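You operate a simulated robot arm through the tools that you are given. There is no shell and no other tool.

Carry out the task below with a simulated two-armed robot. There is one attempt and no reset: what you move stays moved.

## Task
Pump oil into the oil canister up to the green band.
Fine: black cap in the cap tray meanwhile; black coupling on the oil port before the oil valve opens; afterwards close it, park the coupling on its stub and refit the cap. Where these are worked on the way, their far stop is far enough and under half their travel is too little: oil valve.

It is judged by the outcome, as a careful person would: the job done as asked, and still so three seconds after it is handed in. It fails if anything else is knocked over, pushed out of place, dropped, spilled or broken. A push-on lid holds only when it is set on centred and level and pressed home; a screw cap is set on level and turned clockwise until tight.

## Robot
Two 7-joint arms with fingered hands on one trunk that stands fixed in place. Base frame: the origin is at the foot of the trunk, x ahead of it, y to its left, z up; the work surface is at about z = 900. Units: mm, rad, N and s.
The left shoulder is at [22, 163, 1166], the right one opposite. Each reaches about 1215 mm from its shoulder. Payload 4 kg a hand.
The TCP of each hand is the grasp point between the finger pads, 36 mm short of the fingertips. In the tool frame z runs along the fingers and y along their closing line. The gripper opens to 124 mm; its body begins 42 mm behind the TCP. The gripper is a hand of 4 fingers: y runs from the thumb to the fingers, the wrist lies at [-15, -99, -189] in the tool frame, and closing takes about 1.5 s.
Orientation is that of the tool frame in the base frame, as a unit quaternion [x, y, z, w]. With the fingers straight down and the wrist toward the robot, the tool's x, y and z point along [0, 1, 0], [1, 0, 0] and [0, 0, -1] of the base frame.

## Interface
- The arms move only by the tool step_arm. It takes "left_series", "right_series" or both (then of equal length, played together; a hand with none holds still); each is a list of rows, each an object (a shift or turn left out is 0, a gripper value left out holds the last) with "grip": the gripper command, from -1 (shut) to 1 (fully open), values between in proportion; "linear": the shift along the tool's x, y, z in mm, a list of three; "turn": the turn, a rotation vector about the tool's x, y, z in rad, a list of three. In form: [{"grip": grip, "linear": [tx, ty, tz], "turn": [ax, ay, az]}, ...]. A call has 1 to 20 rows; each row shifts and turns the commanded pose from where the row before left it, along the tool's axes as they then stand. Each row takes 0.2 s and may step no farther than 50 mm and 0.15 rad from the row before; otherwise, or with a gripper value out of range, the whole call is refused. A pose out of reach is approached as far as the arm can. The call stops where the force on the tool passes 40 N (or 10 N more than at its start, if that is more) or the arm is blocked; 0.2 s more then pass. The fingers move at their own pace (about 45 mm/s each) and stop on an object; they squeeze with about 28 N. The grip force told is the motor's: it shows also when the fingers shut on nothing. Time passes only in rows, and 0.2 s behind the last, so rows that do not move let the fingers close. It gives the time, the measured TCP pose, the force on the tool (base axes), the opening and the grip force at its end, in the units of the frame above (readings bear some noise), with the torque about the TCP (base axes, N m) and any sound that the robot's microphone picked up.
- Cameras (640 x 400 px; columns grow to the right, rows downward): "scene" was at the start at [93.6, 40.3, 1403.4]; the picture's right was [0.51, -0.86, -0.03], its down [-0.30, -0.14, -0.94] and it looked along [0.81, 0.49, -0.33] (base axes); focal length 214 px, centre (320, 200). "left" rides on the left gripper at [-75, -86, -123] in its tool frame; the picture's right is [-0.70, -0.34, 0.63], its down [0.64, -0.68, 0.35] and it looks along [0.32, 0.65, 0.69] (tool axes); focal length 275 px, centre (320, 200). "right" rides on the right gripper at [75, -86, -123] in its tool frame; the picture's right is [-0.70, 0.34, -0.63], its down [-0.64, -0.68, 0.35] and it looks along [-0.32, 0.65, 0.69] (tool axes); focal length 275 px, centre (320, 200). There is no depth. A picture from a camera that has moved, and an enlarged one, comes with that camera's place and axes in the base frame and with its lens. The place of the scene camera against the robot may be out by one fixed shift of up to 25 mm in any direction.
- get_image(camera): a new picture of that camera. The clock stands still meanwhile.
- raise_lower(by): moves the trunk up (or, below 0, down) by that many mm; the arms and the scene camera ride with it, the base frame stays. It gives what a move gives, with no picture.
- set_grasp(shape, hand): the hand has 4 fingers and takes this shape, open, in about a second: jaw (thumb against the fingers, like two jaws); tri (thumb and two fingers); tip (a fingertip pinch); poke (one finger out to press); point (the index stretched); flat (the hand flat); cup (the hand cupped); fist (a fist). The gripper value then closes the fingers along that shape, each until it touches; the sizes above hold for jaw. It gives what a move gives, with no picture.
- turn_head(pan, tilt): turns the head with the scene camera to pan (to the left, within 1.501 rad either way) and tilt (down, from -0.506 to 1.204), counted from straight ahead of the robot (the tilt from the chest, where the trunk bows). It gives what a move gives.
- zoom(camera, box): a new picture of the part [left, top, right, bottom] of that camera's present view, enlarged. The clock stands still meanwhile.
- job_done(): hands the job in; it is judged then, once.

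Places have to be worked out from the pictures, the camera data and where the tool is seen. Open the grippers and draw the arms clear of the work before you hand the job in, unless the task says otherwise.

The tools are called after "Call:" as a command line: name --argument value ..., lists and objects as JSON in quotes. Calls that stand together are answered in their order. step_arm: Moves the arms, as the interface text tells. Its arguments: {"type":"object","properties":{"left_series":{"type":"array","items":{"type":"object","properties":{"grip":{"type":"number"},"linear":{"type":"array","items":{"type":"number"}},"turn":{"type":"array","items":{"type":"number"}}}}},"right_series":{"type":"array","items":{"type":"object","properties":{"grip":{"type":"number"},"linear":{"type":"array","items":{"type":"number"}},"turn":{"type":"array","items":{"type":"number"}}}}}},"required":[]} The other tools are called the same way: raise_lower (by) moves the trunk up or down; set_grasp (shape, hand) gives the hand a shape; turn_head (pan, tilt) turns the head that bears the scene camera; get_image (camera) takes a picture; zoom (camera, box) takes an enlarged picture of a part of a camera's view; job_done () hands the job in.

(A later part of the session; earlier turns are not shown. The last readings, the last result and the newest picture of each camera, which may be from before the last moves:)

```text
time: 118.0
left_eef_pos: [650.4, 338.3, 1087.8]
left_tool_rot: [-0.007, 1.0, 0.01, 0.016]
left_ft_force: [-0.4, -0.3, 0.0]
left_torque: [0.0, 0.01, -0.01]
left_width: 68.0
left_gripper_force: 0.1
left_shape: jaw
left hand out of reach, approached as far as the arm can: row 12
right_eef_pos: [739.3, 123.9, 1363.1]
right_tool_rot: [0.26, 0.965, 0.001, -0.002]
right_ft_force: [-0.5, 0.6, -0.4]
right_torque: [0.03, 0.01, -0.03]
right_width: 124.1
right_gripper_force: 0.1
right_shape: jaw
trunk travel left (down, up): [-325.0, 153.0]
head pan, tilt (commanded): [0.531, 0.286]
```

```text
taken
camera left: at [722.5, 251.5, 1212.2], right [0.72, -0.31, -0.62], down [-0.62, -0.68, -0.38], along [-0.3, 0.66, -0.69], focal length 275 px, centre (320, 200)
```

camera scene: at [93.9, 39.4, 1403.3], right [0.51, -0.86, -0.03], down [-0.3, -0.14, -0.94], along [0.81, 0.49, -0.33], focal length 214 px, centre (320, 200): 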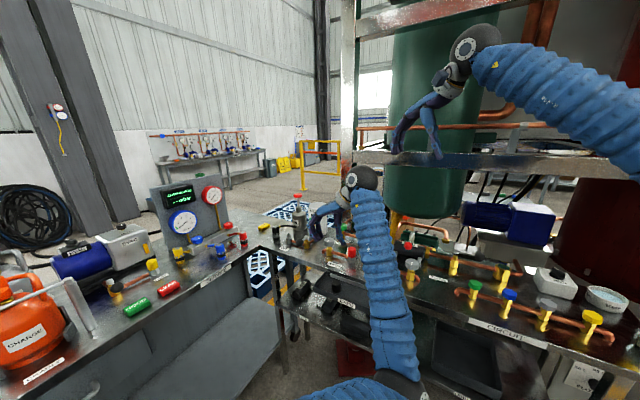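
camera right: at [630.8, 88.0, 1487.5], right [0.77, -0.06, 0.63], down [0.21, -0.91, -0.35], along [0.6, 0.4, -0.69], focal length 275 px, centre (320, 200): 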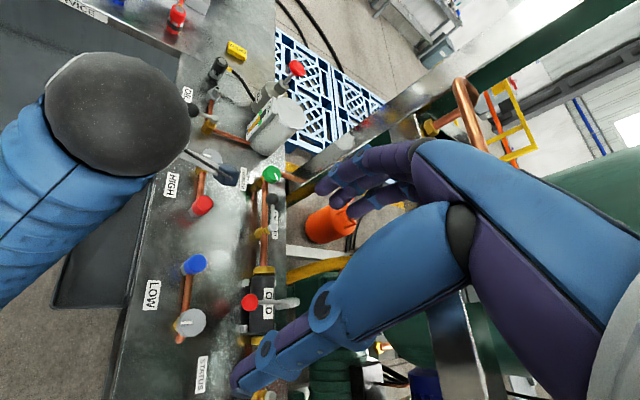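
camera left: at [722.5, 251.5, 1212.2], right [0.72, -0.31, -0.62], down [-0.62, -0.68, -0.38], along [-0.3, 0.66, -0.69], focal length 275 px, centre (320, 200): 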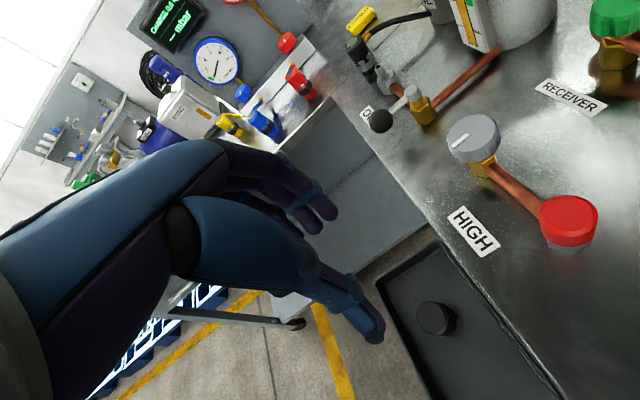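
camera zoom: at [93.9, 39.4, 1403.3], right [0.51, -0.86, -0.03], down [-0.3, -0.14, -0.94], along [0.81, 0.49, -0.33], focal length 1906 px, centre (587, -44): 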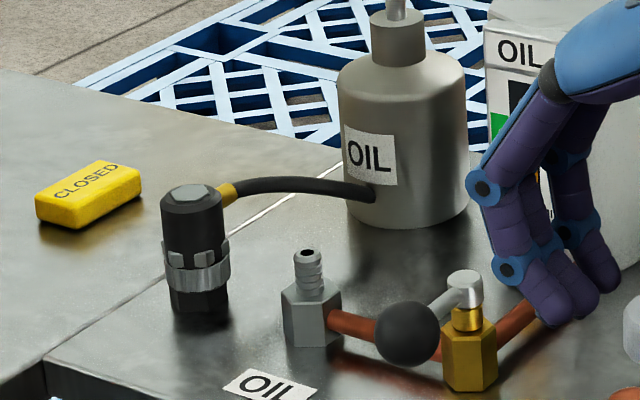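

The elbow has swung low in front, which limits reach here. I retrace away from the tray toward the starting area and turn to yaw 0 to recover the earlier elbow posture.

Call:
step_arm --left_series '[{"linear": [0, 40, -10]}, {"linear": [0, 40, -10]}, {"linear": [0, 40, -15]}, {"linear": [0, 40, -15]}, {"linear": [0, 30, -20]}, {"turn": [0, 0, 0.14]}, {"turn": [0, 0, 0.14]}, {"turn": [0, 0, 0.14]}, {"turn": [0, 0, 0.14]}, {"turn": [0, 0, 0.14]}, {"turn": [0, 0, 0.14]}, {"turn": [0, 0, 0.14]}, {"turn": [0, 0, 0.14]}, {"turn": [0, 0, 0.14]}, {"turn": [0, 0, 0.14]}, {"turn": [0, 0, 0.14]}, {"linear": [0, 0, 0]}]'

Call:
get_image --camera "scene"

```text
time: 121.5
left_eef_pos: [650.0, 515.1, 1142.6]
left_tool_rot: [0.699, 0.715, 0.002, 0.001]
left_ft_force: [-0.3, -0.8, -0.3]
left_torque: [0.01, -0.03, -0.03]
left_width: 68.1
left_gripper_force: 0.0
left_shape: jaw
right_eef_pos: [740.1, 125.7, 1364.1]
right_tool_rot: [0.261, 0.965, 0.001, 0.0]
right_ft_force: [0.0, 0.5, 0.0]
right_torque: [-0.02, -0.02, 0.0]
right_width: 123.5
right_gripper_force: 0.1
right_shape: jaw
trunk travel left (down, up): [-325.0, 153.0]
head pan, tilt (commanded): [0.531, 0.286]
```

```text
taken
camera scene: at [94.0, 40.2, 1403.3], right [0.51, -0.86, -0.03], down [-0.3, -0.14, -0.94], along [0.81, 0.49, -0.33], focal length 214 px, centre (320, 200)
```

scene: 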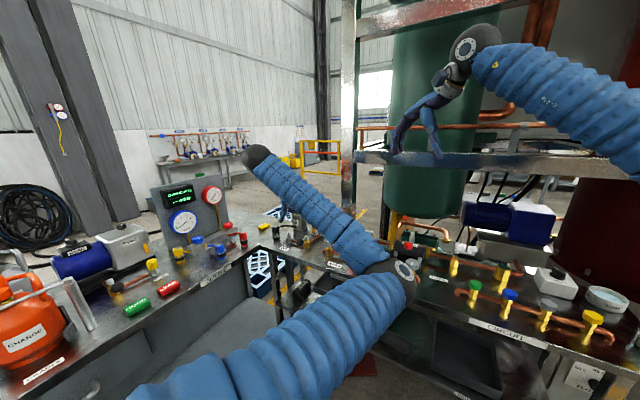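

The elbow is now on the inside. To swing it back outward I move to the open start area and turn the hand to a negative yaw, watching the posture.

Call:
step_arm --left_series '[{"linear": [26, -10, -24]}, {"linear": [26, -10, -24]}, {"linear": [26, -10, -24]}, {"linear": [26, -10, -24]}, {"turn": [0, 0, 0.14]}, {"turn": [0, 0, 0.14]}, {"turn": [0, 0, 0.14]}, {"turn": [0, 0, 0.14]}, {"turn": [0, 0, 0.14]}, {"turn": [0, 0, 0.14]}, {"linear": [0, 0, 0]}]'

Call:
get_image --camera "scene"

```text
time: 124.0
left_eef_pos: [607.0, 616.3, 1237.6]
left_tool_rot: [0.93, 0.368, 0.003, 0.0]
left_ft_force: [0.0, 0.3, -0.6]
left_torque: [-0.03, 0.0, -0.01]
left_width: 68.1
left_gripper_force: 0.1
left_shape: jaw
right_eef_pos: [739.1, 124.9, 1364.2]
right_tool_rot: [0.261, 0.965, 0.002, -0.001]
right_ft_force: [-0.5, 0.2, 0.5]
right_torque: [0.03, 0.0, -0.01]
right_width: 123.9
right_gripper_force: 0.0
right_shape: jaw
trunk travel left (down, up): [-325.0, 153.0]
head pan, tilt (commanded): [0.531, 0.286]
```

```text
taken
camera scene: at [94.1, 39.9, 1403.3], right [0.51, -0.86, -0.03], down [-0.3, -0.14, -0.94], along [0.81, 0.49, -0.33], focal length 214 px, centre (320, 200)
```

scene: 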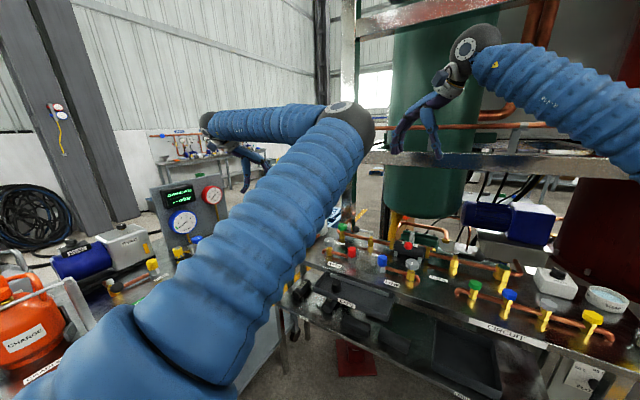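

Turning to negative yaw brought the elbow up. I continue to about −90° yaw (closing along y, thumb on +y), which would also suit the tray, and see if it's reachable.

Call:
step_arm --left_series '[{"turn": [0, 0, 0.14]}, {"turn": [0, 0, 0.14]}, {"turn": [0, 0, 0.14]}, {"turn": [0, 0, 0.14]}, {"turn": [0, 0, 0.14]}, {"linear": [0, 0, 0]}]'

Call:
get_image --camera "scene"

```text
time: 125.3
left_eef_pos: [606.9, 617.3, 1237.8]
left_tool_rot: [1.0, 0.026, 0.003, -0.001]
left_ft_force: [-0.5, -0.2, 0.6]
left_torque: [0.01, 0.01, 0.02]
left_width: 68.2
left_gripper_force: 0.0
left_shape: jaw
right_eef_pos: [739.6, 124.7, 1364.7]
right_tool_rot: [0.261, 0.965, 0.001, -0.001]
right_ft_force: [0.6, 0.4, -0.6]
right_torque: [-0.02, -0.03, -0.02]
right_width: 123.8
right_gripper_force: 0.0
right_shape: jaw
trunk travel left (down, up): [-325.0, 153.0]
head pan, tilt (commanded): [0.531, 0.286]
```

```text
taken
camera scene: at [93.8, 40.0, 1403.4], right [0.51, -0.86, -0.03], down [-0.3, -0.14, -0.94], along [0.81, 0.49, -0.33], focal length 214 px, centre (320, 200)
```

scene: 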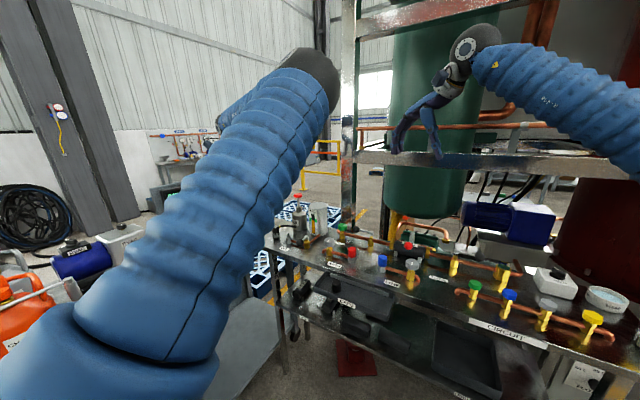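

Yaw −87° is reachable with the elbow high. I travel with this orientation to above the tray in two stages.

Call:
step_arm --left_series '[{"linear": [3, 38, 11]}, {"linear": [3, 38, 11]}, {"linear": [3, 38, 11]}, {"linear": [3, 38, 11]}, {"linear": [0, 0, 0]}]'

Call:
get_image --camera "scene"

Call:
get_image --camera "right"

```text
time: 126.5
left_eef_pos: [627.5, 466.3, 1195.2]
left_tool_rot: [1.0, 0.026, 0.003, 0.0]
left_ft_force: [-0.8, -1.3, 0.4]
left_torque: [-0.02, 0.0, 0.02]
left_width: 68.3
left_gripper_force: 0.0
left_shape: jaw
right_eef_pos: [738.1, 126.6, 1365.1]
right_tool_rot: [0.26, 0.966, 0.0, -0.001]
right_ft_force: [-0.2, 0.3, -0.4]
right_torque: [0.02, 0.03, 0.01]
right_width: 123.8
right_gripper_force: 0.0
right_shape: jaw
trunk travel left (down, up): [-325.0, 153.0]
head pan, tilt (commanded): [0.531, 0.286]
```

```text
taken
camera scene: at [93.4, 41.6, 1403.4], right [0.51, -0.86, -0.03], down [-0.3, -0.14, -0.94], along [0.81, 0.49, -0.33], focal length 214 px, centre (320, 200)
```

scene: 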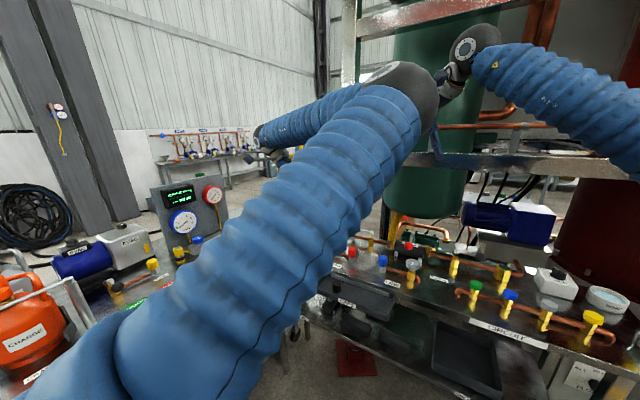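

```text
taken
camera right: at [630.0, 90.7, 1487.7], right [0.77, -0.06, 0.63], down [0.21, -0.91, -0.35], along [0.6, 0.4, -0.69], focal length 275 px, centre (320, 200)
```

right: 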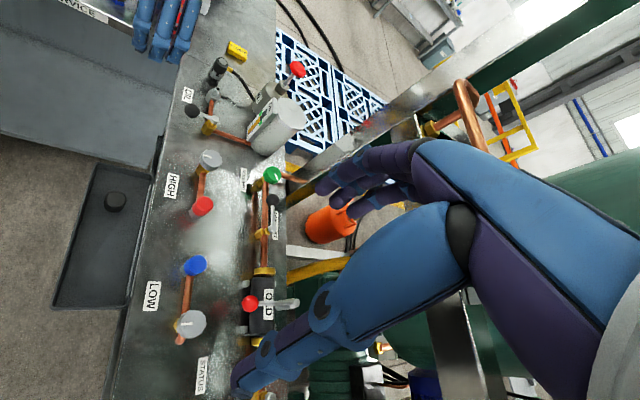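

The elbow is moving toward the right hand, so I first lower the hand (which also lowers the elbow) before going further right.

Call:
step_arm --left_series '[{"linear": [0, 0, 35]}, {"linear": [0, 0, 35]}, {"linear": [0, 0, 35]}, {"linear": [0, 0, 30]}, {"linear": [0, 0, 0]}]'

Call:
get_image --camera "scene"

```text
time: 127.8
left_eef_pos: [626.1, 465.7, 1058.1]
left_tool_rot: [1.0, 0.027, 0.003, -0.002]
left_ft_force: [0.2, -0.7, -0.1]
left_torque: [-0.03, -0.04, 0.04]
left_width: 68.4
left_gripper_force: 0.0
left_shape: jaw
right_eef_pos: [737.5, 125.1, 1365.2]
right_tool_rot: [0.261, 0.965, 0.002, -0.001]
right_ft_force: [0.5, 0.0, 0.3]
right_torque: [-0.01, -0.03, 0.01]
right_width: 123.7
right_gripper_force: 0.1
right_shape: jaw
trunk travel left (down, up): [-325.0, 153.0]
head pan, tilt (commanded): [0.531, 0.286]
```

```text
taken
camera scene: at [92.8, 39.8, 1403.6], right [0.51, -0.86, -0.03], down [-0.3, -0.14, -0.94], along [0.81, 0.49, -0.33], focal length 214 px, centre (320, 200)
```

scene: 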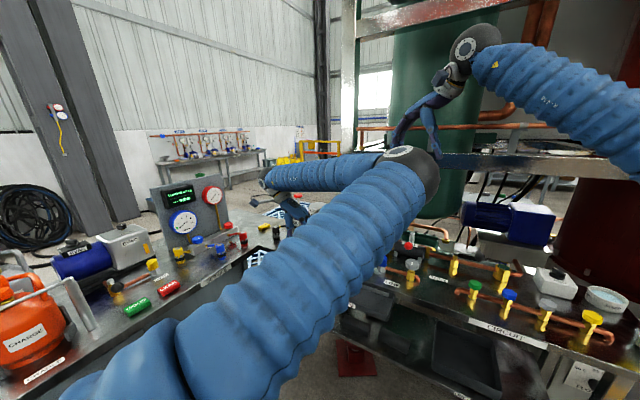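

The elbow is now well below the right hand. I continue to above the cap.

Call:
step_arm --left_series '[{"linear": [3.3, 38.9, 0]}, {"linear": [3.3, 38.9, 0]}, {"linear": [3.3, 38.9, 0]}, {"linear": [3.4, 38.9, 0]}, {"linear": [0, 0, 0]}]'

Call:
get_image --camera "scene"

Call:
get_image --camera "left"

```text
time: 128.9
left_eef_pos: [629.5, 327.1, 976.3]
left_tool_rot: [0.997, 0.041, -0.065, 0.002]
left_ft_force: [0.1, -0.3, 1.6]
left_torque: [-0.03, -0.02, 0.03]
left_width: 68.3
left_gripper_force: 0.0
left_shape: jaw
right_eef_pos: [737.1, 126.0, 1364.7]
right_tool_rot: [0.26, 0.966, 0.001, 0.0]
right_ft_force: [-0.5, 0.5, -0.1]
right_torque: [-0.02, -0.02, -0.03]
right_width: 124.1
right_gripper_force: 0.0
right_shape: jaw
trunk travel left (down, up): [-325.0, 153.0]
head pan, tilt (commanded): [0.531, 0.286]
stopped in row 5 (left hand): the arm was blocked; the commanded pose is now the measured one
```

```text
taken
camera scene: at [92.2, 40.8, 1403.6], right [0.51, -0.86, -0.03], down [-0.3, -0.14, -0.94], along [0.81, 0.49, -0.33], focal length 214 px, centre (320, 200)
```

scene: 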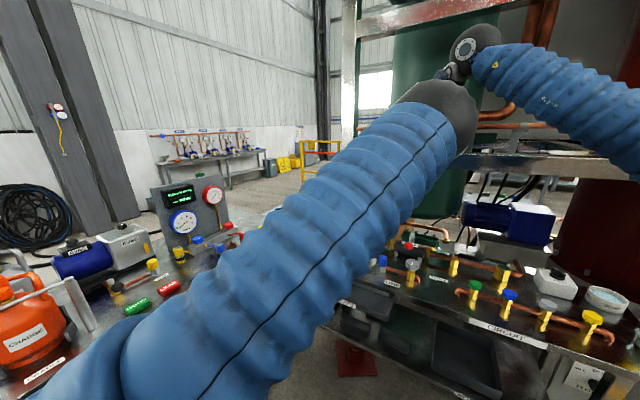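

```text
taken
camera left: at [563.5, 408.5, 1106.7], right [-0.8, 0.27, -0.54], down [0.54, 0.73, -0.43], along [0.28, -0.63, -0.73], focal length 275 px, centre (320, 200)
```

left: 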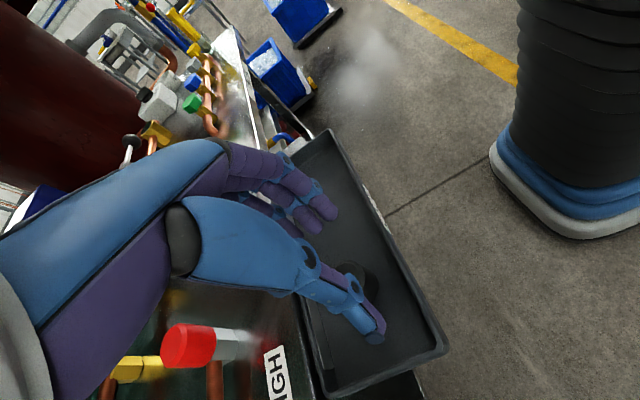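

The arm was blocked and the wrist dipped. I check the right-hand view for a near-collision before backing off.

Call:
get_image --camera "right"

Call:
zoom --camera "scene" --box '[360, 20, 560, 180]'

Call:
zoom --camera "left" --box '[230, 150, 470, 400]'

```text
taken
camera right: at [629.0, 89.5, 1488.3], right [0.77, -0.06, 0.63], down [0.21, -0.91, -0.35], along [0.6, 0.4, -0.69], focal length 275 px, centre (320, 200)
```

right: 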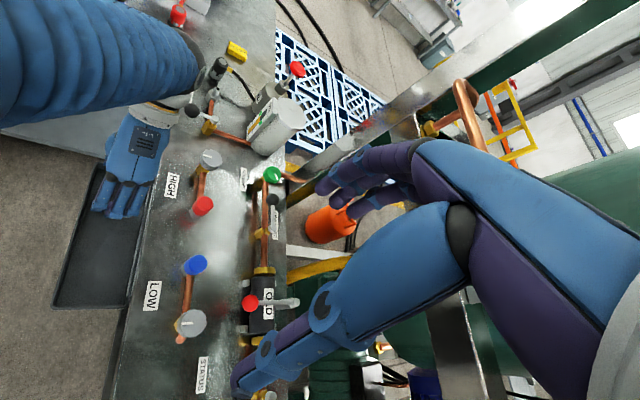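

```text
2.50 times, centred on (460, 100) of scene
camera zoom: at [92.2, 40.8, 1403.6], right [0.51, -0.86, -0.03], down [-0.3, -0.14, -0.94], along [0.81, 0.49, -0.33], focal length 536 px, centre (-30, 450)
```

zoom: 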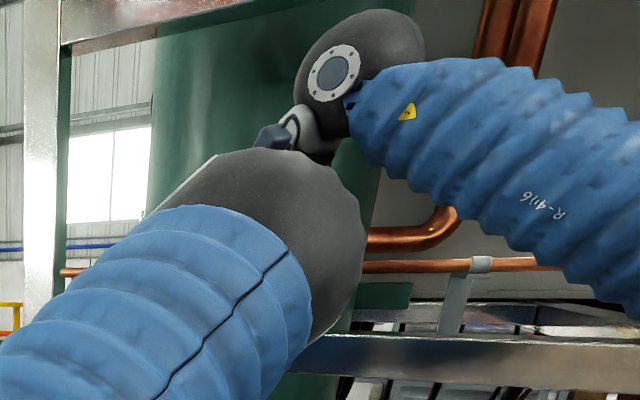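

```text
1.60 times, centred on (350, 275) of left
camera zoom: at [563.5, 408.5, 1106.7], right [-0.8, 0.27, -0.54], down [0.54, 0.73, -0.43], along [0.28, -0.63, -0.73], focal length 440 px, centre (272, 80)
```

zoom: 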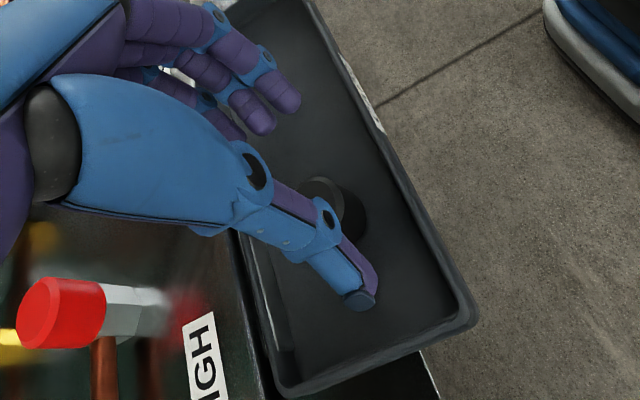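

The elbow ran against its limit here. I back out: lift, level the hand, and return toward the open area.

Call:
step_arm --left_series '[{"linear": [0, 0, -25]}, {"linear": [0, -15, -25], "turn": [0, 0.065, 0]}, {"linear": [0, -35, -10], "turn": [0, 0.066, 0]}, {"linear": [0, -38, -10]}, {"linear": [0, -38, -10]}, {"linear": [0, -38, -20]}, {"linear": [0, -38, -30]}, {"linear": [0, -38, -30]}, {"linear": [0, -38, -30]}, {"linear": [0, 0, 0]}]'

Call:
get_image --camera "scene"

```text
time: 131.1
left_eef_pos: [615.2, 603.0, 1164.0]
left_tool_rot: [0.999, 0.039, 0.001, -0.002]
left_ft_force: [0.3, -0.2, 0.2]
left_torque: [0.0, -0.03, 0.02]
left_width: 68.1
left_gripper_force: 0.0
left_shape: jaw
right_eef_pos: [739.8, 123.4, 1363.6]
right_tool_rot: [0.263, 0.965, 0.002, 0.0]
right_ft_force: [-0.3, 0.4, 1.1]
right_torque: [0.03, 0.01, -0.01]
right_width: 123.9
right_gripper_force: 0.0
right_shape: jaw
trunk travel left (down, up): [-325.0, 153.0]
head pan, tilt (commanded): [0.531, 0.286]
```

```text
taken
camera scene: at [94.3, 39.0, 1403.3], right [0.51, -0.86, -0.03], down [-0.3, -0.14, -0.94], along [0.81, 0.49, -0.33], focal length 214 px, centre (320, 200)
```

scene: 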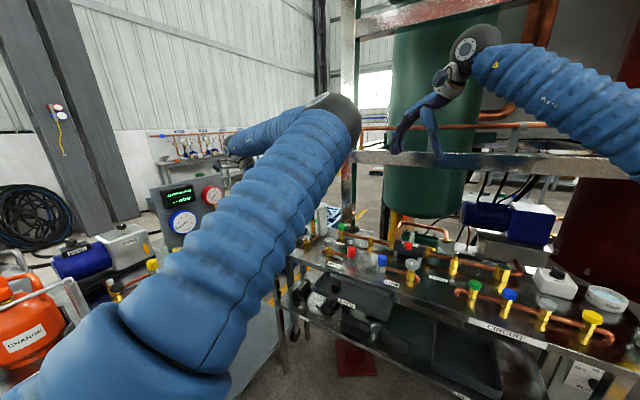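

Back in the open area. I keep turning the hand in the same direction (toward −150° yaw) to see whether the elbow swings over to the left.

Call:
step_arm --left_series '[{"linear": [0, 0, -35]}, {"linear": [0, 0, -35]}, {"turn": [0, 0, 0.14]}, {"turn": [0, 0, 0.14]}, {"turn": [0, 0, 0.14]}, {"turn": [0, 0, 0.14]}, {"turn": [0, 0, 0.14]}, {"turn": [0, 0, 0.14]}, {"linear": [0, 0, 0]}]'

Call:
get_image --camera "scene"

```text
time: 133.1
left_eef_pos: [617.1, 600.9, 1235.8]
left_tool_rot: [0.93, -0.367, 0.0, -0.002]
left_ft_force: [-0.5, 0.0, -0.1]
left_torque: [0.02, -0.01, 0.02]
left_width: 67.9
left_gripper_force: 0.0
left_shape: jaw
left hand out of reach, approached as far as the arm can: row 8
right_eef_pos: [738.6, 124.1, 1364.5]
right_tool_rot: [0.261, 0.965, 0.002, -0.001]
right_ft_force: [-0.3, -1.2, -0.8]
right_torque: [-0.01, 0.03, 0.01]
right_width: 124.0
right_gripper_force: 0.0
right_shape: jaw
trunk travel left (down, up): [-325.0, 153.0]
head pan, tilt (commanded): [0.531, 0.286]
```

```text
taken
camera scene: at [93.9, 39.6, 1403.4], right [0.51, -0.86, -0.03], down [-0.3, -0.14, -0.94], along [0.81, 0.49, -0.33], focal length 214 px, centre (320, 200)
```

scene: 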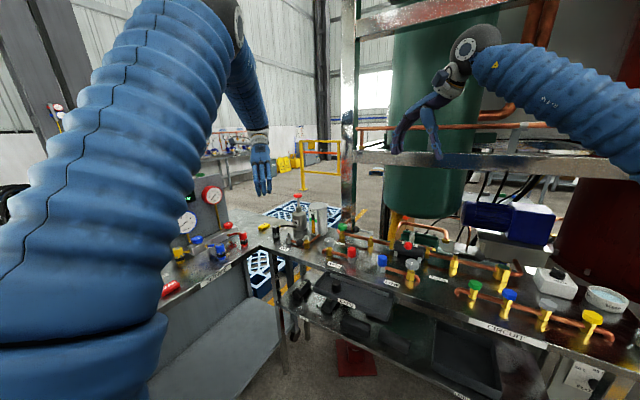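

At −133° yaw the elbow is now high on the left. I turn back only to −90° from this side (elbow should stay higher/left) and check the posture.

Call:
step_arm --left_series '[{"turn": [0, 0, -0.14]}, {"turn": [0, 0, -0.14]}, {"turn": [0, 0, -0.14]}, {"turn": [0, 0, -0.14]}, {"turn": [0, 0, -0.14]}, {"turn": [0, 0, -0.07]}, {"linear": [0, 0, 0]}]'

Call:
get_image --camera "scene"

```text
time: 134.7
left_eef_pos: [617.7, 601.2, 1236.6]
left_tool_rot: [1.0, 0.005, 0.001, -0.003]
left_ft_force: [0.7, 0.2, 0.4]
left_torque: [0.0, 0.03, 0.0]
left_width: 68.3
left_gripper_force: 0.1
left_shape: jaw
right_eef_pos: [739.6, 124.9, 1364.8]
right_tool_rot: [0.262, 0.965, 0.001, 0.0]
right_ft_force: [0.8, -0.1, -0.1]
right_torque: [0.0, -0.02, 0.0]
right_width: 124.1
right_gripper_force: 0.0
right_shape: jaw
trunk travel left (down, up): [-325.0, 153.0]
head pan, tilt (commanded): [0.531, 0.286]
```

```text
taken
camera scene: at [93.6, 40.2, 1403.4], right [0.51, -0.86, -0.03], down [-0.3, -0.14, -0.94], along [0.81, 0.49, -0.33], focal length 214 px, centre (320, 200)
```

scene: 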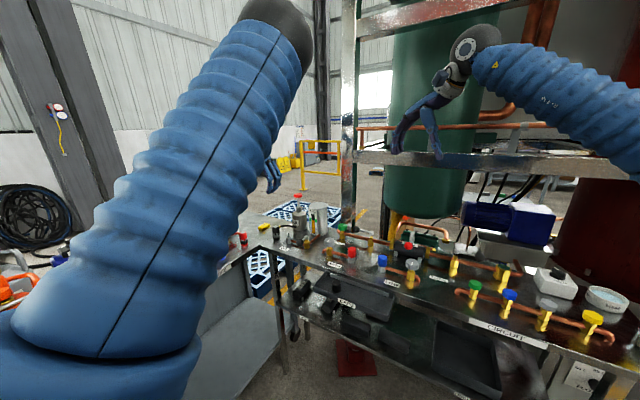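

The earlier block was most likely the left elbow meeting the right hand. I move the right arm away: first a small test turn to see how its commanded pose stands.

Call:
step_arm --right_series '[{"turn": [0, 0, 0.1]}, {"linear": [0, 0, 0]}]'

```text
time: 135.3
left_eef_pos: [617.8, 600.4, 1235.9]
left_tool_rot: [1.0, 0.004, 0.0, -0.002]
left_ft_force: [-0.5, -0.3, 1.0]
left_torque: [0.01, 0.01, 0.0]
left_width: 68.1
left_gripper_force: 0.0
left_shape: jaw
right_eef_pos: [740.5, 124.9, 1363.4]
right_tool_rot: [0.309, 0.951, 0.0, -0.002]
right_ft_force: [0.1, -0.1, 0.3]
right_torque: [-0.02, -0.05, -0.01]
right_width: 123.7
right_gripper_force: 0.1
right_shape: jaw
trunk travel left (down, up): [-325.0, 153.0]
head pan, tilt (commanded): [0.531, 0.286]
```

The right arm's command follows its real pose, so it can be moved normally. I shift it right and back, out of the left elbow's way.

Call:
step_arm --right_series '[{"linear": [-13.7, -41.5, 0]}, {"linear": [-13.7, -41.5, 0]}, {"linear": [-13.7, -41.5, 0]}, {"linear": [-13.7, -41.5, 0]}, {"linear": [-13.7, -41.5, 0]}, {"linear": [-13.7, -41.5, 0]}, {"linear": [0, 0, 0]}]'

Call:
get_image --camera "scene"

Call:
get_image --camera "right"

```text
time: 136.9
left_eef_pos: [616.9, 602.9, 1235.4]
left_tool_rot: [1.0, 0.004, 0.0, -0.001]
left_ft_force: [0.8, 0.3, 0.3]
left_torque: [-0.01, 0.02, -0.01]
left_width: 68.2
left_gripper_force: 0.1
left_shape: jaw
right_eef_pos: [658.1, -126.1, 1362.3]
right_tool_rot: [0.309, 0.951, 0.0, -0.001]
right_ft_force: [1.2, 0.9, -0.4]
right_torque: [-0.02, -0.01, -0.01]
right_width: 124.1
right_gripper_force: 0.0
right_shape: jaw
trunk travel left (down, up): [-325.0, 153.0]
head pan, tilt (commanded): [0.531, 0.286]
```

```text
taken
camera scene: at [94.1, 41.4, 1403.3], right [0.51, -0.86, -0.03], down [-0.3, -0.14, -0.94], along [0.81, 0.49, -0.33], focal length 214 px, centre (320, 200)
```

scene: 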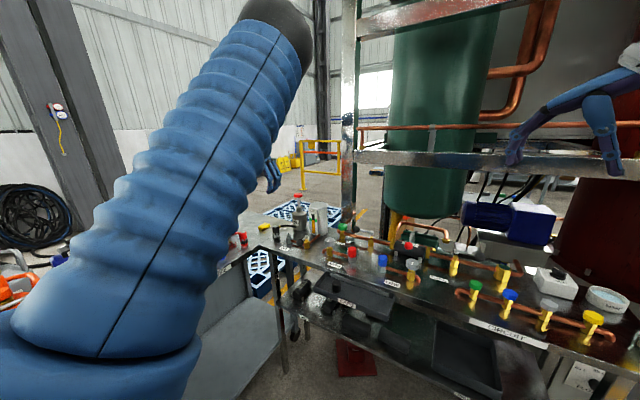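

```text
taken
camera right: at [547.4, -151.5, 1485.8], right [0.76, -0.14, 0.63], down [0.12, -0.93, -0.35], along [0.64, 0.34, -0.69], focal length 275 px, centre (320, 200)
```

right: 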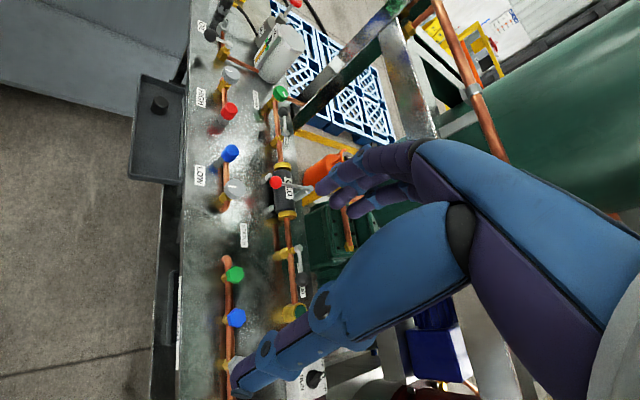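

The right arm is clear and still views the station. I repeat the route to the tray with the left hand at −90° yaw.

Call:
step_arm --left_series '[{"linear": [2.5, 34, 10]}, {"linear": [2.5, 34, 10]}, {"linear": [2.5, 34, 10]}, {"linear": [2.5, 34, 10]}, {"linear": [0, 0, 35]}, {"linear": [0, 0, 35]}, {"linear": [0, 0, 35]}, {"linear": [0, 0, 30]}, {"linear": [5, 30, 0]}, {"linear": [5, 30, 0]}, {"linear": [0, 0, 0]}]'

Call:
get_image --camera "scene"

Call:
get_image --camera "right"

```text
time: 139.3
left_eef_pos: [638.7, 405.5, 1061.7]
left_tool_rot: [1.0, 0.004, 0.0, 0.0]
left_ft_force: [0.6, 0.1, -0.8]
left_torque: [-0.02, -0.02, -0.03]
left_width: 68.2
left_gripper_force: 0.0
left_shape: jaw
right_eef_pos: [658.9, -126.3, 1361.7]
right_tool_rot: [0.309, 0.951, 0.001, -0.003]
right_ft_force: [-0.3, -0.4, -0.4]
right_torque: [0.01, 0.02, -0.01]
right_width: 123.8
right_gripper_force: 0.0
right_shape: jaw
trunk travel left (down, up): [-325.0, 153.0]
head pan, tilt (commanded): [0.531, 0.286]
```

```text
taken
camera scene: at [94.6, 40.1, 1403.2], right [0.51, -0.86, -0.03], down [-0.3, -0.14, -0.94], along [0.81, 0.49, -0.33], focal length 214 px, centre (320, 200)
```

scene: 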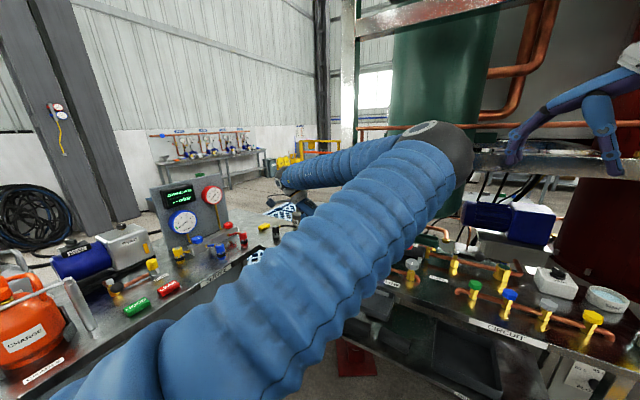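

```text
taken
camera right: at [548.1, -152.5, 1485.3], right [0.76, -0.14, 0.63], down [0.12, -0.93, -0.35], along [0.64, 0.34, -0.69], focal length 275 px, centre (320, 200)
```

right: 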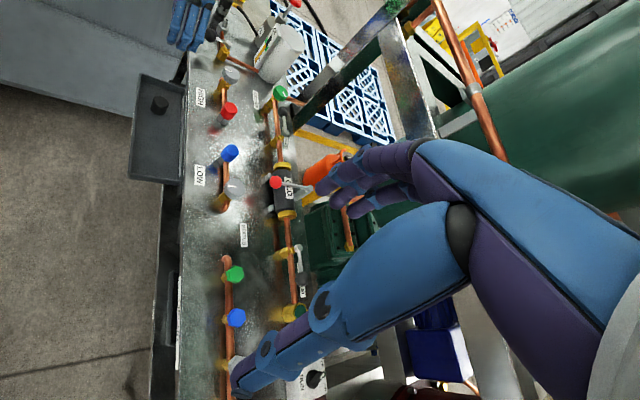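

The elbow is still heading toward the right hand, so I move the right arm another 150 mm away before continuing.

Call:
step_arm --right_series '[{"linear": [-12, -37.7, 0]}, {"linear": [-12, -37.7, 0]}, {"linear": [-12, -37.7, 0]}, {"linear": [-12, -37.7, 0]}, {"linear": [0, 0, 0]}]'

Call:
step_arm --left_series '[{"linear": [2.5, 30, 0]}, {"linear": [2.5, 30, 0]}, {"linear": [2.5, 30, 0]}, {"linear": [0, 0, 0]}]'

Call:
get_image --camera "scene"

Call:
get_image --camera "left"

```text
time: 140.5
left_eef_pos: [636.4, 405.9, 1062.3]
left_tool_rot: [1.0, 0.004, 0.001, -0.001]
left_ft_force: [-0.6, -0.1, -0.2]
left_torque: [-0.01, 0.0, 0.0]
left_width: 68.1
left_gripper_force: 0.2
left_shape: jaw
right_eef_pos: [614.3, -257.6, 1365.0]
right_tool_rot: [0.31, 0.951, 0.001, -0.001]
right_ft_force: [0.8, 0.4, -0.1]
right_torque: [-0.02, -0.03, -0.01]
right_width: 123.8
right_gripper_force: 0.0
right_shape: jaw
right hand out of reach, approached as far as the arm can: row 4
trunk travel left (down, up): [-325.0, 153.0]
head pan, tilt (commanded): [0.531, 0.286]
```

```text
time: 141.7
left_eef_pos: [628.5, 330.3, 981.7]
left_tool_rot: [0.998, 0.018, -0.062, 0.004]
left_ft_force: [1.4, 0.8, 0.4]
left_torque: [0.05, 0.02, -0.01]
left_width: 68.7
left_gripper_force: 0.0
left_shape: jaw
right_eef_pos: [617.3, -257.4, 1365.1]
right_tool_rot: [0.31, 0.951, 0.001, -0.002]
right_ft_force: [0.3, -0.1, 0.4]
right_torque: [0.04, 0.06, -0.01]
right_width: 123.7
right_gripper_force: 0.1
right_shape: jaw
trunk travel left (down, up): [-325.0, 153.0]
head pan, tilt (commanded): [0.531, 0.286]
stopped in row 4 (left hand): the arm was blocked; the commanded pose is now the measured one
```

```text
taken
camera scene: at [94.5, 39.6, 1403.3], right [0.51, -0.86, -0.03], down [-0.3, -0.14, -0.94], along [0.81, 0.49, -0.33], focal length 214 px, centre (320, 200)
```

scene: 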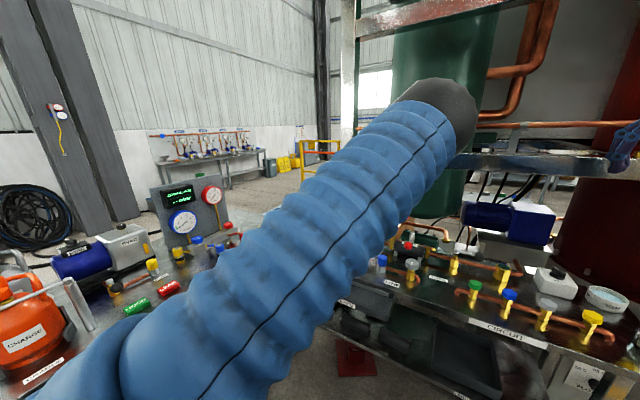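

```text
taken
camera left: at [565.9, 415.3, 1112.4], right [-0.78, 0.31, -0.54], down [0.57, 0.7, -0.43], along [0.25, -0.64, -0.72], focal length 275 px, centre (320, 200)
```

left: 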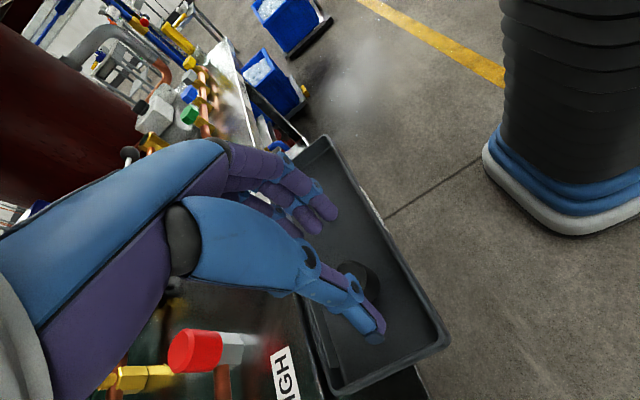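

It blocks at the same place even without the right arm, so it is a joint limit. From this new posture I test whether small upward/levelling moves are possible.

Call:
step_arm --left_series '[{"linear": [0, 0, -10]}, {"linear": [0, 0, -10], "turn": [0, 0.03, 0]}, {"linear": [0, 0, -10], "turn": [0, 0.03, 0]}, {"linear": [0, 0, 0]}]'

Call:
get_image --camera "scene"

```text
time: 142.7
left_eef_pos: [625.6, 343.1, 998.7]
left_tool_rot: [0.999, 0.03, -0.042, 0.008]
left_ft_force: [-0.1, 0.1, -0.8]
left_torque: [0.02, 0.03, 0.01]
left_width: 68.0
left_gripper_force: 0.1
left_shape: jaw
right_eef_pos: [616.6, -257.0, 1363.4]
right_tool_rot: [0.309, 0.951, 0.0, -0.002]
right_ft_force: [0.5, 0.3, 0.6]
right_torque: [-0.02, 0.0, 0.02]
right_width: 123.7
right_gripper_force: 0.0
right_shape: jaw
trunk travel left (down, up): [-325.0, 153.0]
head pan, tilt (commanded): [0.531, 0.286]
```

```text
taken
camera scene: at [94.0, 39.7, 1403.3], right [0.51, -0.86, -0.03], down [-0.3, -0.14, -0.94], along [0.81, 0.49, -0.33], focal length 214 px, centre (320, 200)
```

scene: 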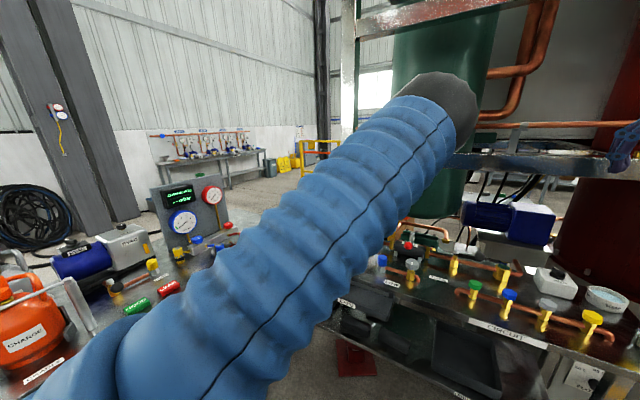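

Insight: a tilted grip (as used for the coupling) leans the wrist toward +y in this orientation, which brings the cap within reach. I back off, level, then tilt the hand −0.3 rad about tool x.

Call:
step_arm --left_series '[{"linear": [0, -30, -15], "turn": [0, 0.021, 0]}, {"linear": [0, -30, -15], "turn": [0, 0.021, 0]}, {"linear": [0, -30, -15], "turn": [0, 0.021, 0]}, {"linear": [0, -30, -15], "turn": [0, 0.021, 0]}, {"linear": [0, 0, 0]}, {"turn": [-0.1, 0, 0]}, {"turn": [-0.1, 0, 0]}, {"turn": [-0.1, 0, 0]}, {"linear": [0, 0, 0]}]'

Call:
get_image --camera "scene"

Call:
get_image --camera "left"

```text
time: 144.7
left_eef_pos: [629.3, 448.1, 1073.3]
left_tool_rot: [0.988, 0.015, 0.013, 0.15]
left_ft_force: [0.2, -0.5, -0.7]
left_torque: [0.01, 0.02, 0.01]
left_width: 68.0
left_gripper_force: 0.2
left_shape: jaw
right_eef_pos: [617.6, -257.7, 1362.6]
right_tool_rot: [0.31, 0.951, 0.002, -0.002]
right_ft_force: [-1.0, -1.0, -0.1]
right_torque: [0.0, 0.0, 0.0]
right_width: 123.7
right_gripper_force: 0.1
right_shape: jaw
trunk travel left (down, up): [-325.0, 153.0]
head pan, tilt (commanded): [0.531, 0.286]
```

```text
taken
camera scene: at [94.4, 38.9, 1403.3], right [0.51, -0.86, -0.03], down [-0.3, -0.14, -0.94], along [0.81, 0.49, -0.33], focal length 214 px, centre (320, 200)
```

scene: 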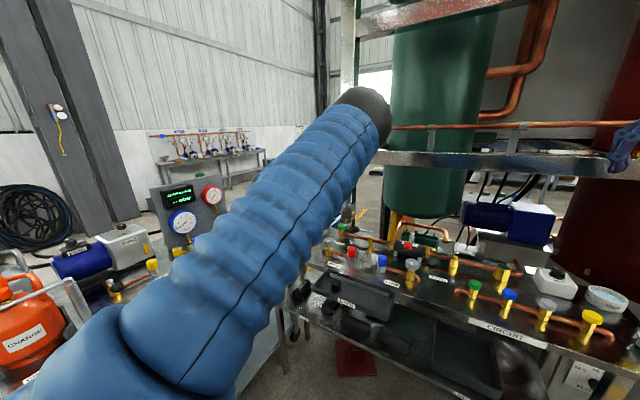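

```text
taken
camera left: at [549.4, 564.6, 1163.1], right [-0.69, 0.11, -0.72], down [0.64, 0.57, -0.52], along [0.35, -0.81, -0.46], focal length 275 px, centre (320, 200)
```

left: 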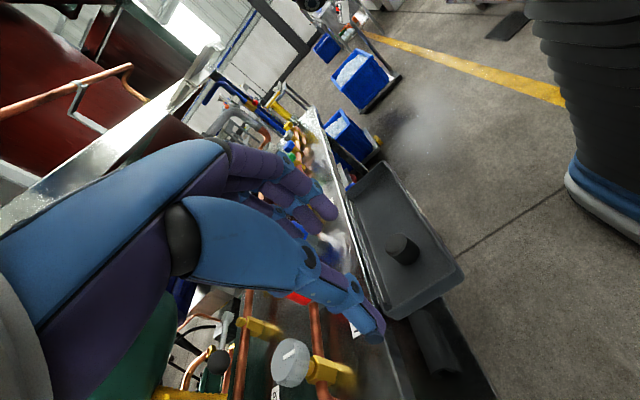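

The hand is tilted with fingertips toward −y, and the cap is in view. I move toward (647.5, 326) at constant height and check for reach problems.

Call:
step_arm --left_series '[{"linear": [3.5, 29.2, 9.2]}, {"linear": [3.5, 29.2, 9.2]}, {"linear": [3.5, 29.2, 9.2]}, {"linear": [3.5, 29.2, 9.2]}, {"linear": [0, 0, 0]}]'

Call:
get_image --camera "scene"

Call:
zoom --camera "left" --box '[260, 150, 500, 340]'

```text
time: 145.9
left_eef_pos: [647.4, 327.9, 1072.0]
left_tool_rot: [0.988, 0.016, 0.014, 0.15]
left_ft_force: [-0.6, 0.1, 0.0]
left_torque: [-0.03, -0.01, 0.02]
left_width: 67.9
left_gripper_force: 0.0
left_shape: jaw
right_eef_pos: [616.1, -255.3, 1365.2]
right_tool_rot: [0.309, 0.951, 0.002, -0.003]
right_ft_force: [0.6, 0.5, -0.3]
right_torque: [-0.02, -0.01, 0.02]
right_width: 123.7
right_gripper_force: 0.1
right_shape: jaw
trunk travel left (down, up): [-325.0, 153.0]
head pan, tilt (commanded): [0.531, 0.286]
```

```text
taken
camera scene: at [93.6, 41.0, 1403.4], right [0.51, -0.86, -0.03], down [-0.3, -0.14, -0.94], along [0.81, 0.49, -0.33], focal length 214 px, centre (320, 200)
```

scene: 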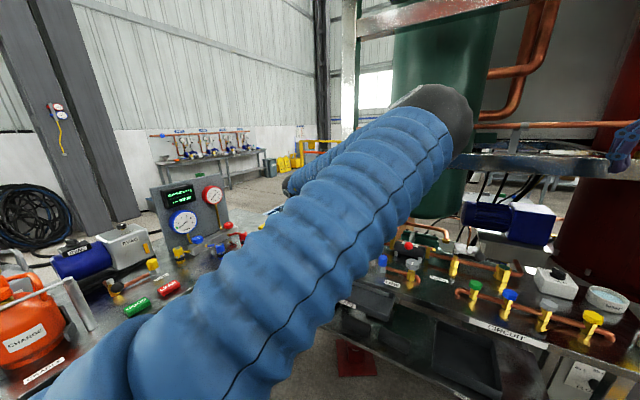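

```text
2.11 times, centred on (380, 245) of left
camera zoom: at [566.8, 444.6, 1162.5], right [-0.69, 0.11, -0.72], down [0.64, 0.57, -0.52], along [0.35, -0.81, -0.46], focal length 580 px, centre (194, 105)
```

zoom: 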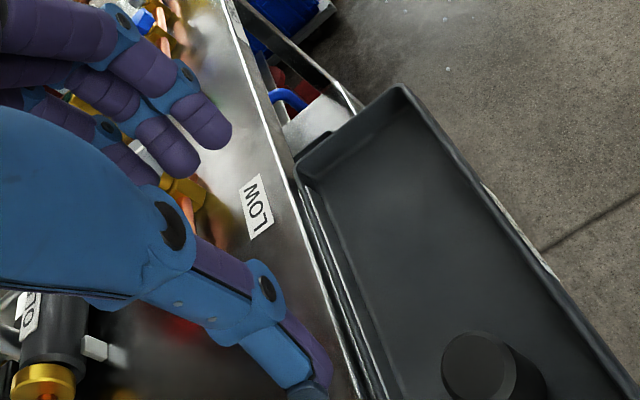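

Reachable now. Re-measured, the cap axis is at about (643.5, 318.5); I aim the TCP at x≈646, y≈333 and lower toward it in stages.

Call:
step_arm --left_series '[{"linear": [-0.9, -8.7, 23.4]}, {"linear": [-0.9, -8.7, 23.4]}, {"linear": [-0.9, -8.7, 23.4]}, {"linear": [-0.9, -8.7, 23.4]}, {"linear": [0, 0, 0]}]'

Call:
zoom --camera "left" --box '[250, 160, 450, 320]'

Call:
get_image --camera "scene"

Call:
zoom --camera "right" --box '[110, 50, 240, 190]'

```text
time: 147.1
left_eef_pos: [643.5, 334.8, 973.8]
left_tool_rot: [0.988, 0.016, 0.014, 0.151]
left_ft_force: [0.3, -0.5, -0.3]
left_torque: [0.0, -0.01, 0.04]
left_width: 68.1
left_gripper_force: 0.1
left_shape: jaw
right_eef_pos: [615.3, -257.5, 1365.6]
right_tool_rot: [0.31, 0.951, 0.002, -0.002]
right_ft_force: [0.7, -0.2, 1.1]
right_torque: [0.03, -0.02, -0.01]
right_width: 124.2
right_gripper_force: 0.0
right_shape: jaw
trunk travel left (down, up): [-325.0, 153.0]
head pan, tilt (commanded): [0.531, 0.286]
```

```text
2.50 times, centred on (350, 240) of left
camera zoom: at [563.4, 449.5, 1063.7], right [-0.68, 0.11, -0.72], down [0.64, 0.57, -0.52], along [0.35, -0.81, -0.46], focal length 688 px, centre (245, 100)
```

zoom: 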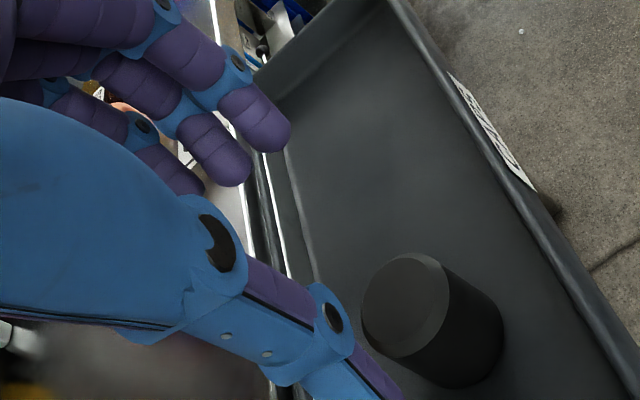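

```text
taken
camera scene: at [93.1, 39.6, 1403.5], right [0.51, -0.86, -0.03], down [-0.3, -0.14, -0.94], along [0.81, 0.49, -0.33], focal length 214 px, centre (320, 200)
```

scene: 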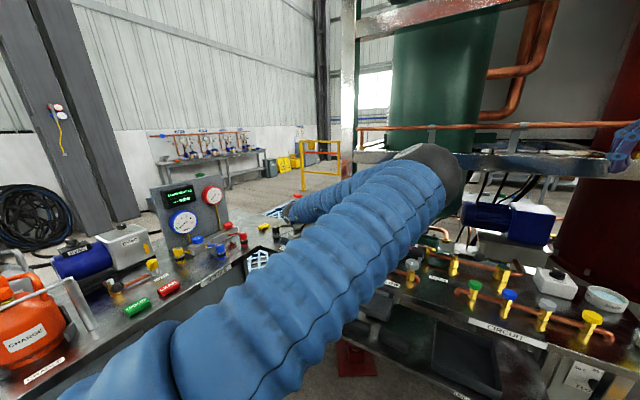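

```text
2.86 times, centred on (175, 120) of right
camera zoom: at [504.4, -282.6, 1488.6], right [0.76, -0.14, 0.63], down [0.12, -0.93, -0.35], along [0.64, 0.34, -0.69], focal length 786 px, centre (734, 429)
```

zoom: 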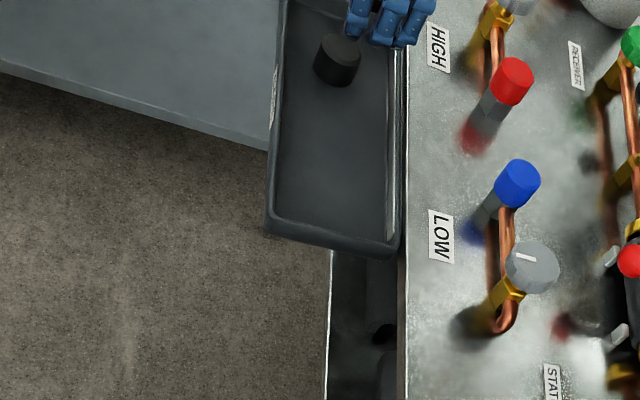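

The cap is measured at (643.8, 319), matching the grip geometry. I descend to TCP z≈911 with the fingers around it.

Call:
step_arm --left_series '[{"linear": [-0.4, -5.9, 19]}, {"linear": [-0.4, -5.9, 19]}, {"linear": [-0.3, -3.6, 11.4]}, {"linear": [-0.2, -1.8, 5.7]}, {"linear": [-0.1, -1.2, 3.8]}, {"linear": [0, 0, 0]}]'

Call:
zoom --camera "left" --box '[250, 160, 450, 320]'

Call:
zoom --camera "right" --box '[110, 50, 240, 190]'

```text
time: 148.5
left_eef_pos: [644.4, 333.8, 915.0]
left_tool_rot: [0.989, 0.016, 0.016, 0.149]
left_ft_force: [-1.4, 3.2, 37.5]
left_torque: [1.5, 0.12, 0.06]
left_width: 67.5
left_gripper_force: 0.0
left_shape: jaw
right_eef_pos: [614.4, -258.0, 1366.2]
right_tool_rot: [0.31, 0.951, 0.002, -0.001]
right_ft_force: [0.4, 0.0, 1.2]
right_torque: [-0.01, -0.01, 0.0]
right_width: 124.1
right_gripper_force: 0.0
right_shape: jaw
trunk travel left (down, up): [-325.0, 153.0]
head pan, tilt (commanded): [0.531, 0.286]
```

```text
2.50 times, centred on (350, 240) of left
camera zoom: at [563.7, 449.4, 1005.4], right [-0.68, 0.11, -0.72], down [0.64, 0.57, -0.51], along [0.36, -0.81, -0.46], focal length 688 px, centre (245, 100)
```

zoom: 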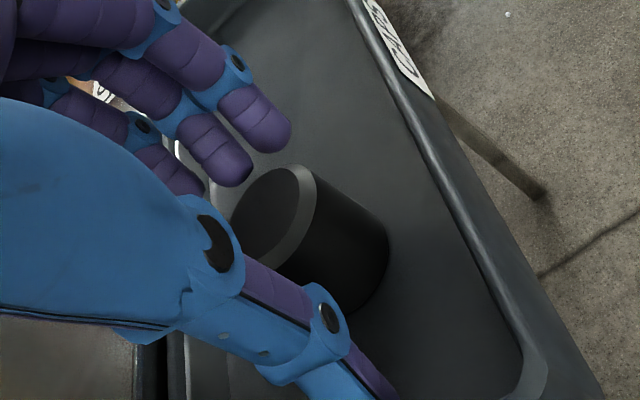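

```text
2.86 times, centred on (175, 120) of right
camera zoom: at [502.3, -283.5, 1489.5], right [0.76, -0.14, 0.63], down [0.12, -0.93, -0.35], along [0.64, 0.34, -0.69], focal length 786 px, centre (734, 429)
```

zoom: 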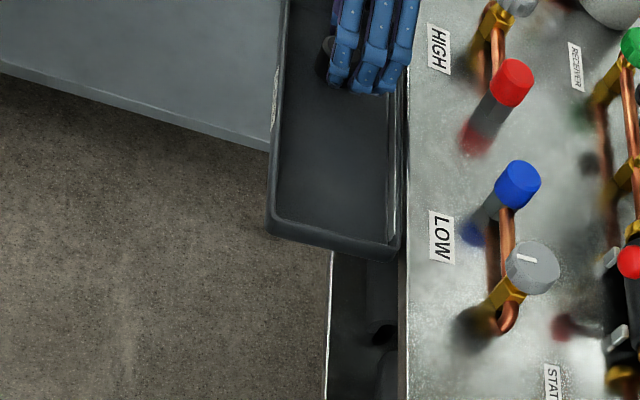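

The opened thumb tip just touches the tray floor (37 N). I raise 5 mm and close on the cap.

Call:
step_arm --left_series '[{"linear": [0.1, 1.5, -4.8]}, {"linear": [0, 0, 0]}, {"grip": -0.1}, {"grip": -0.1}, {"linear": [0, 0, 0]}]'

Call:
zoom --camera "left" --box '[250, 160, 450, 320]'

```text
time: 149.7
left_eef_pos: [644.5, 334.0, 916.3]
left_tool_rot: [0.988, 0.015, 0.013, 0.151]
left_ft_force: [-1.0, 3.8, 3.5]
left_torque: [0.27, 0.03, 0.01]
left_width: 58.5
left_gripper_force: 0.0
left_shape: jaw
right_eef_pos: [615.4, -256.2, 1364.4]
right_tool_rot: [0.31, 0.951, 0.001, -0.002]
right_ft_force: [-0.2, 0.2, 0.1]
right_torque: [-0.02, 0.0, 0.02]
right_width: 123.8
right_gripper_force: 0.0
right_shape: jaw
trunk travel left (down, up): [-325.0, 153.0]
head pan, tilt (commanded): [0.531, 0.286]
```

```text
2.50 times, centred on (350, 240) of left
camera zoom: at [564.4, 449.7, 1006.2], right [-0.69, 0.11, -0.72], down [0.64, 0.57, -0.52], along [0.35, -0.81, -0.46], focal length 688 px, centre (245, 100)
```

zoom: 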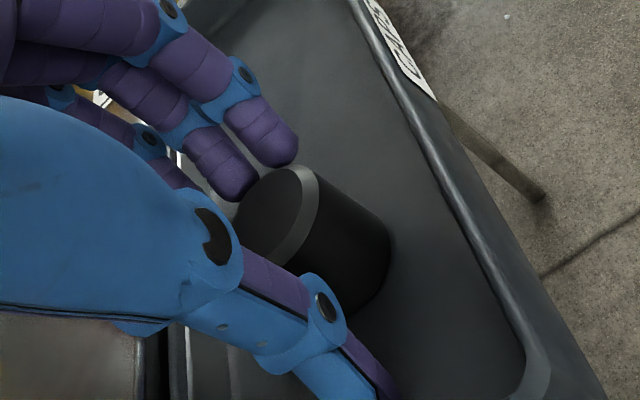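

I narrow the opening first, then lower ~4 mm more so the fingers overlap the cap better, and close.

Call:
step_arm --left_series '[{"grip": -0.28}, {"grip": -0.28}, {"linear": [-0.1, -1.2, 3.8]}, {"linear": [0, 0, 0]}]'

Call:
zoom --camera "left" --box '[250, 160, 450, 320]'

```text
time: 150.7
left_eef_pos: [644.9, 333.6, 915.2]
left_tool_rot: [0.989, 0.015, 0.014, 0.149]
left_ft_force: [-0.8, 2.4, 17.0]
left_torque: [0.57, 0.07, -0.01]
left_width: 44.5
left_gripper_force: 0.0
left_shape: jaw
right_eef_pos: [615.8, -257.2, 1365.3]
right_tool_rot: [0.31, 0.951, 0.002, -0.001]
right_ft_force: [-0.3, -0.2, -0.8]
right_torque: [0.01, 0.02, 0.01]
right_width: 123.9
right_gripper_force: 0.0
right_shape: jaw
trunk travel left (down, up): [-325.0, 153.0]
head pan, tilt (commanded): [0.531, 0.286]
```

```text
2.50 times, centred on (350, 240) of left
camera zoom: at [563.7, 449.6, 1004.3], right [-0.68, 0.11, -0.72], down [0.64, 0.57, -0.52], along [0.36, -0.81, -0.46], focal length 688 px, centre (245, 100)
```

zoom: 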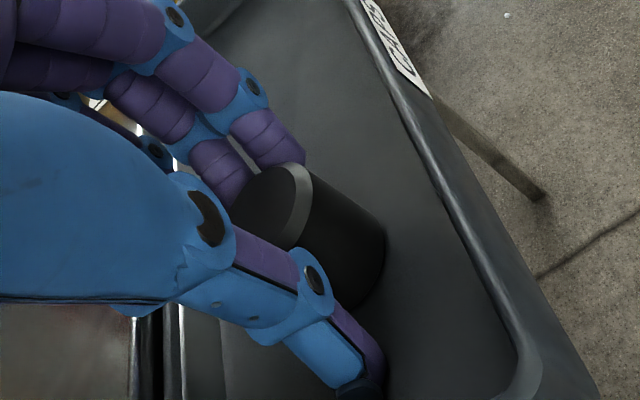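

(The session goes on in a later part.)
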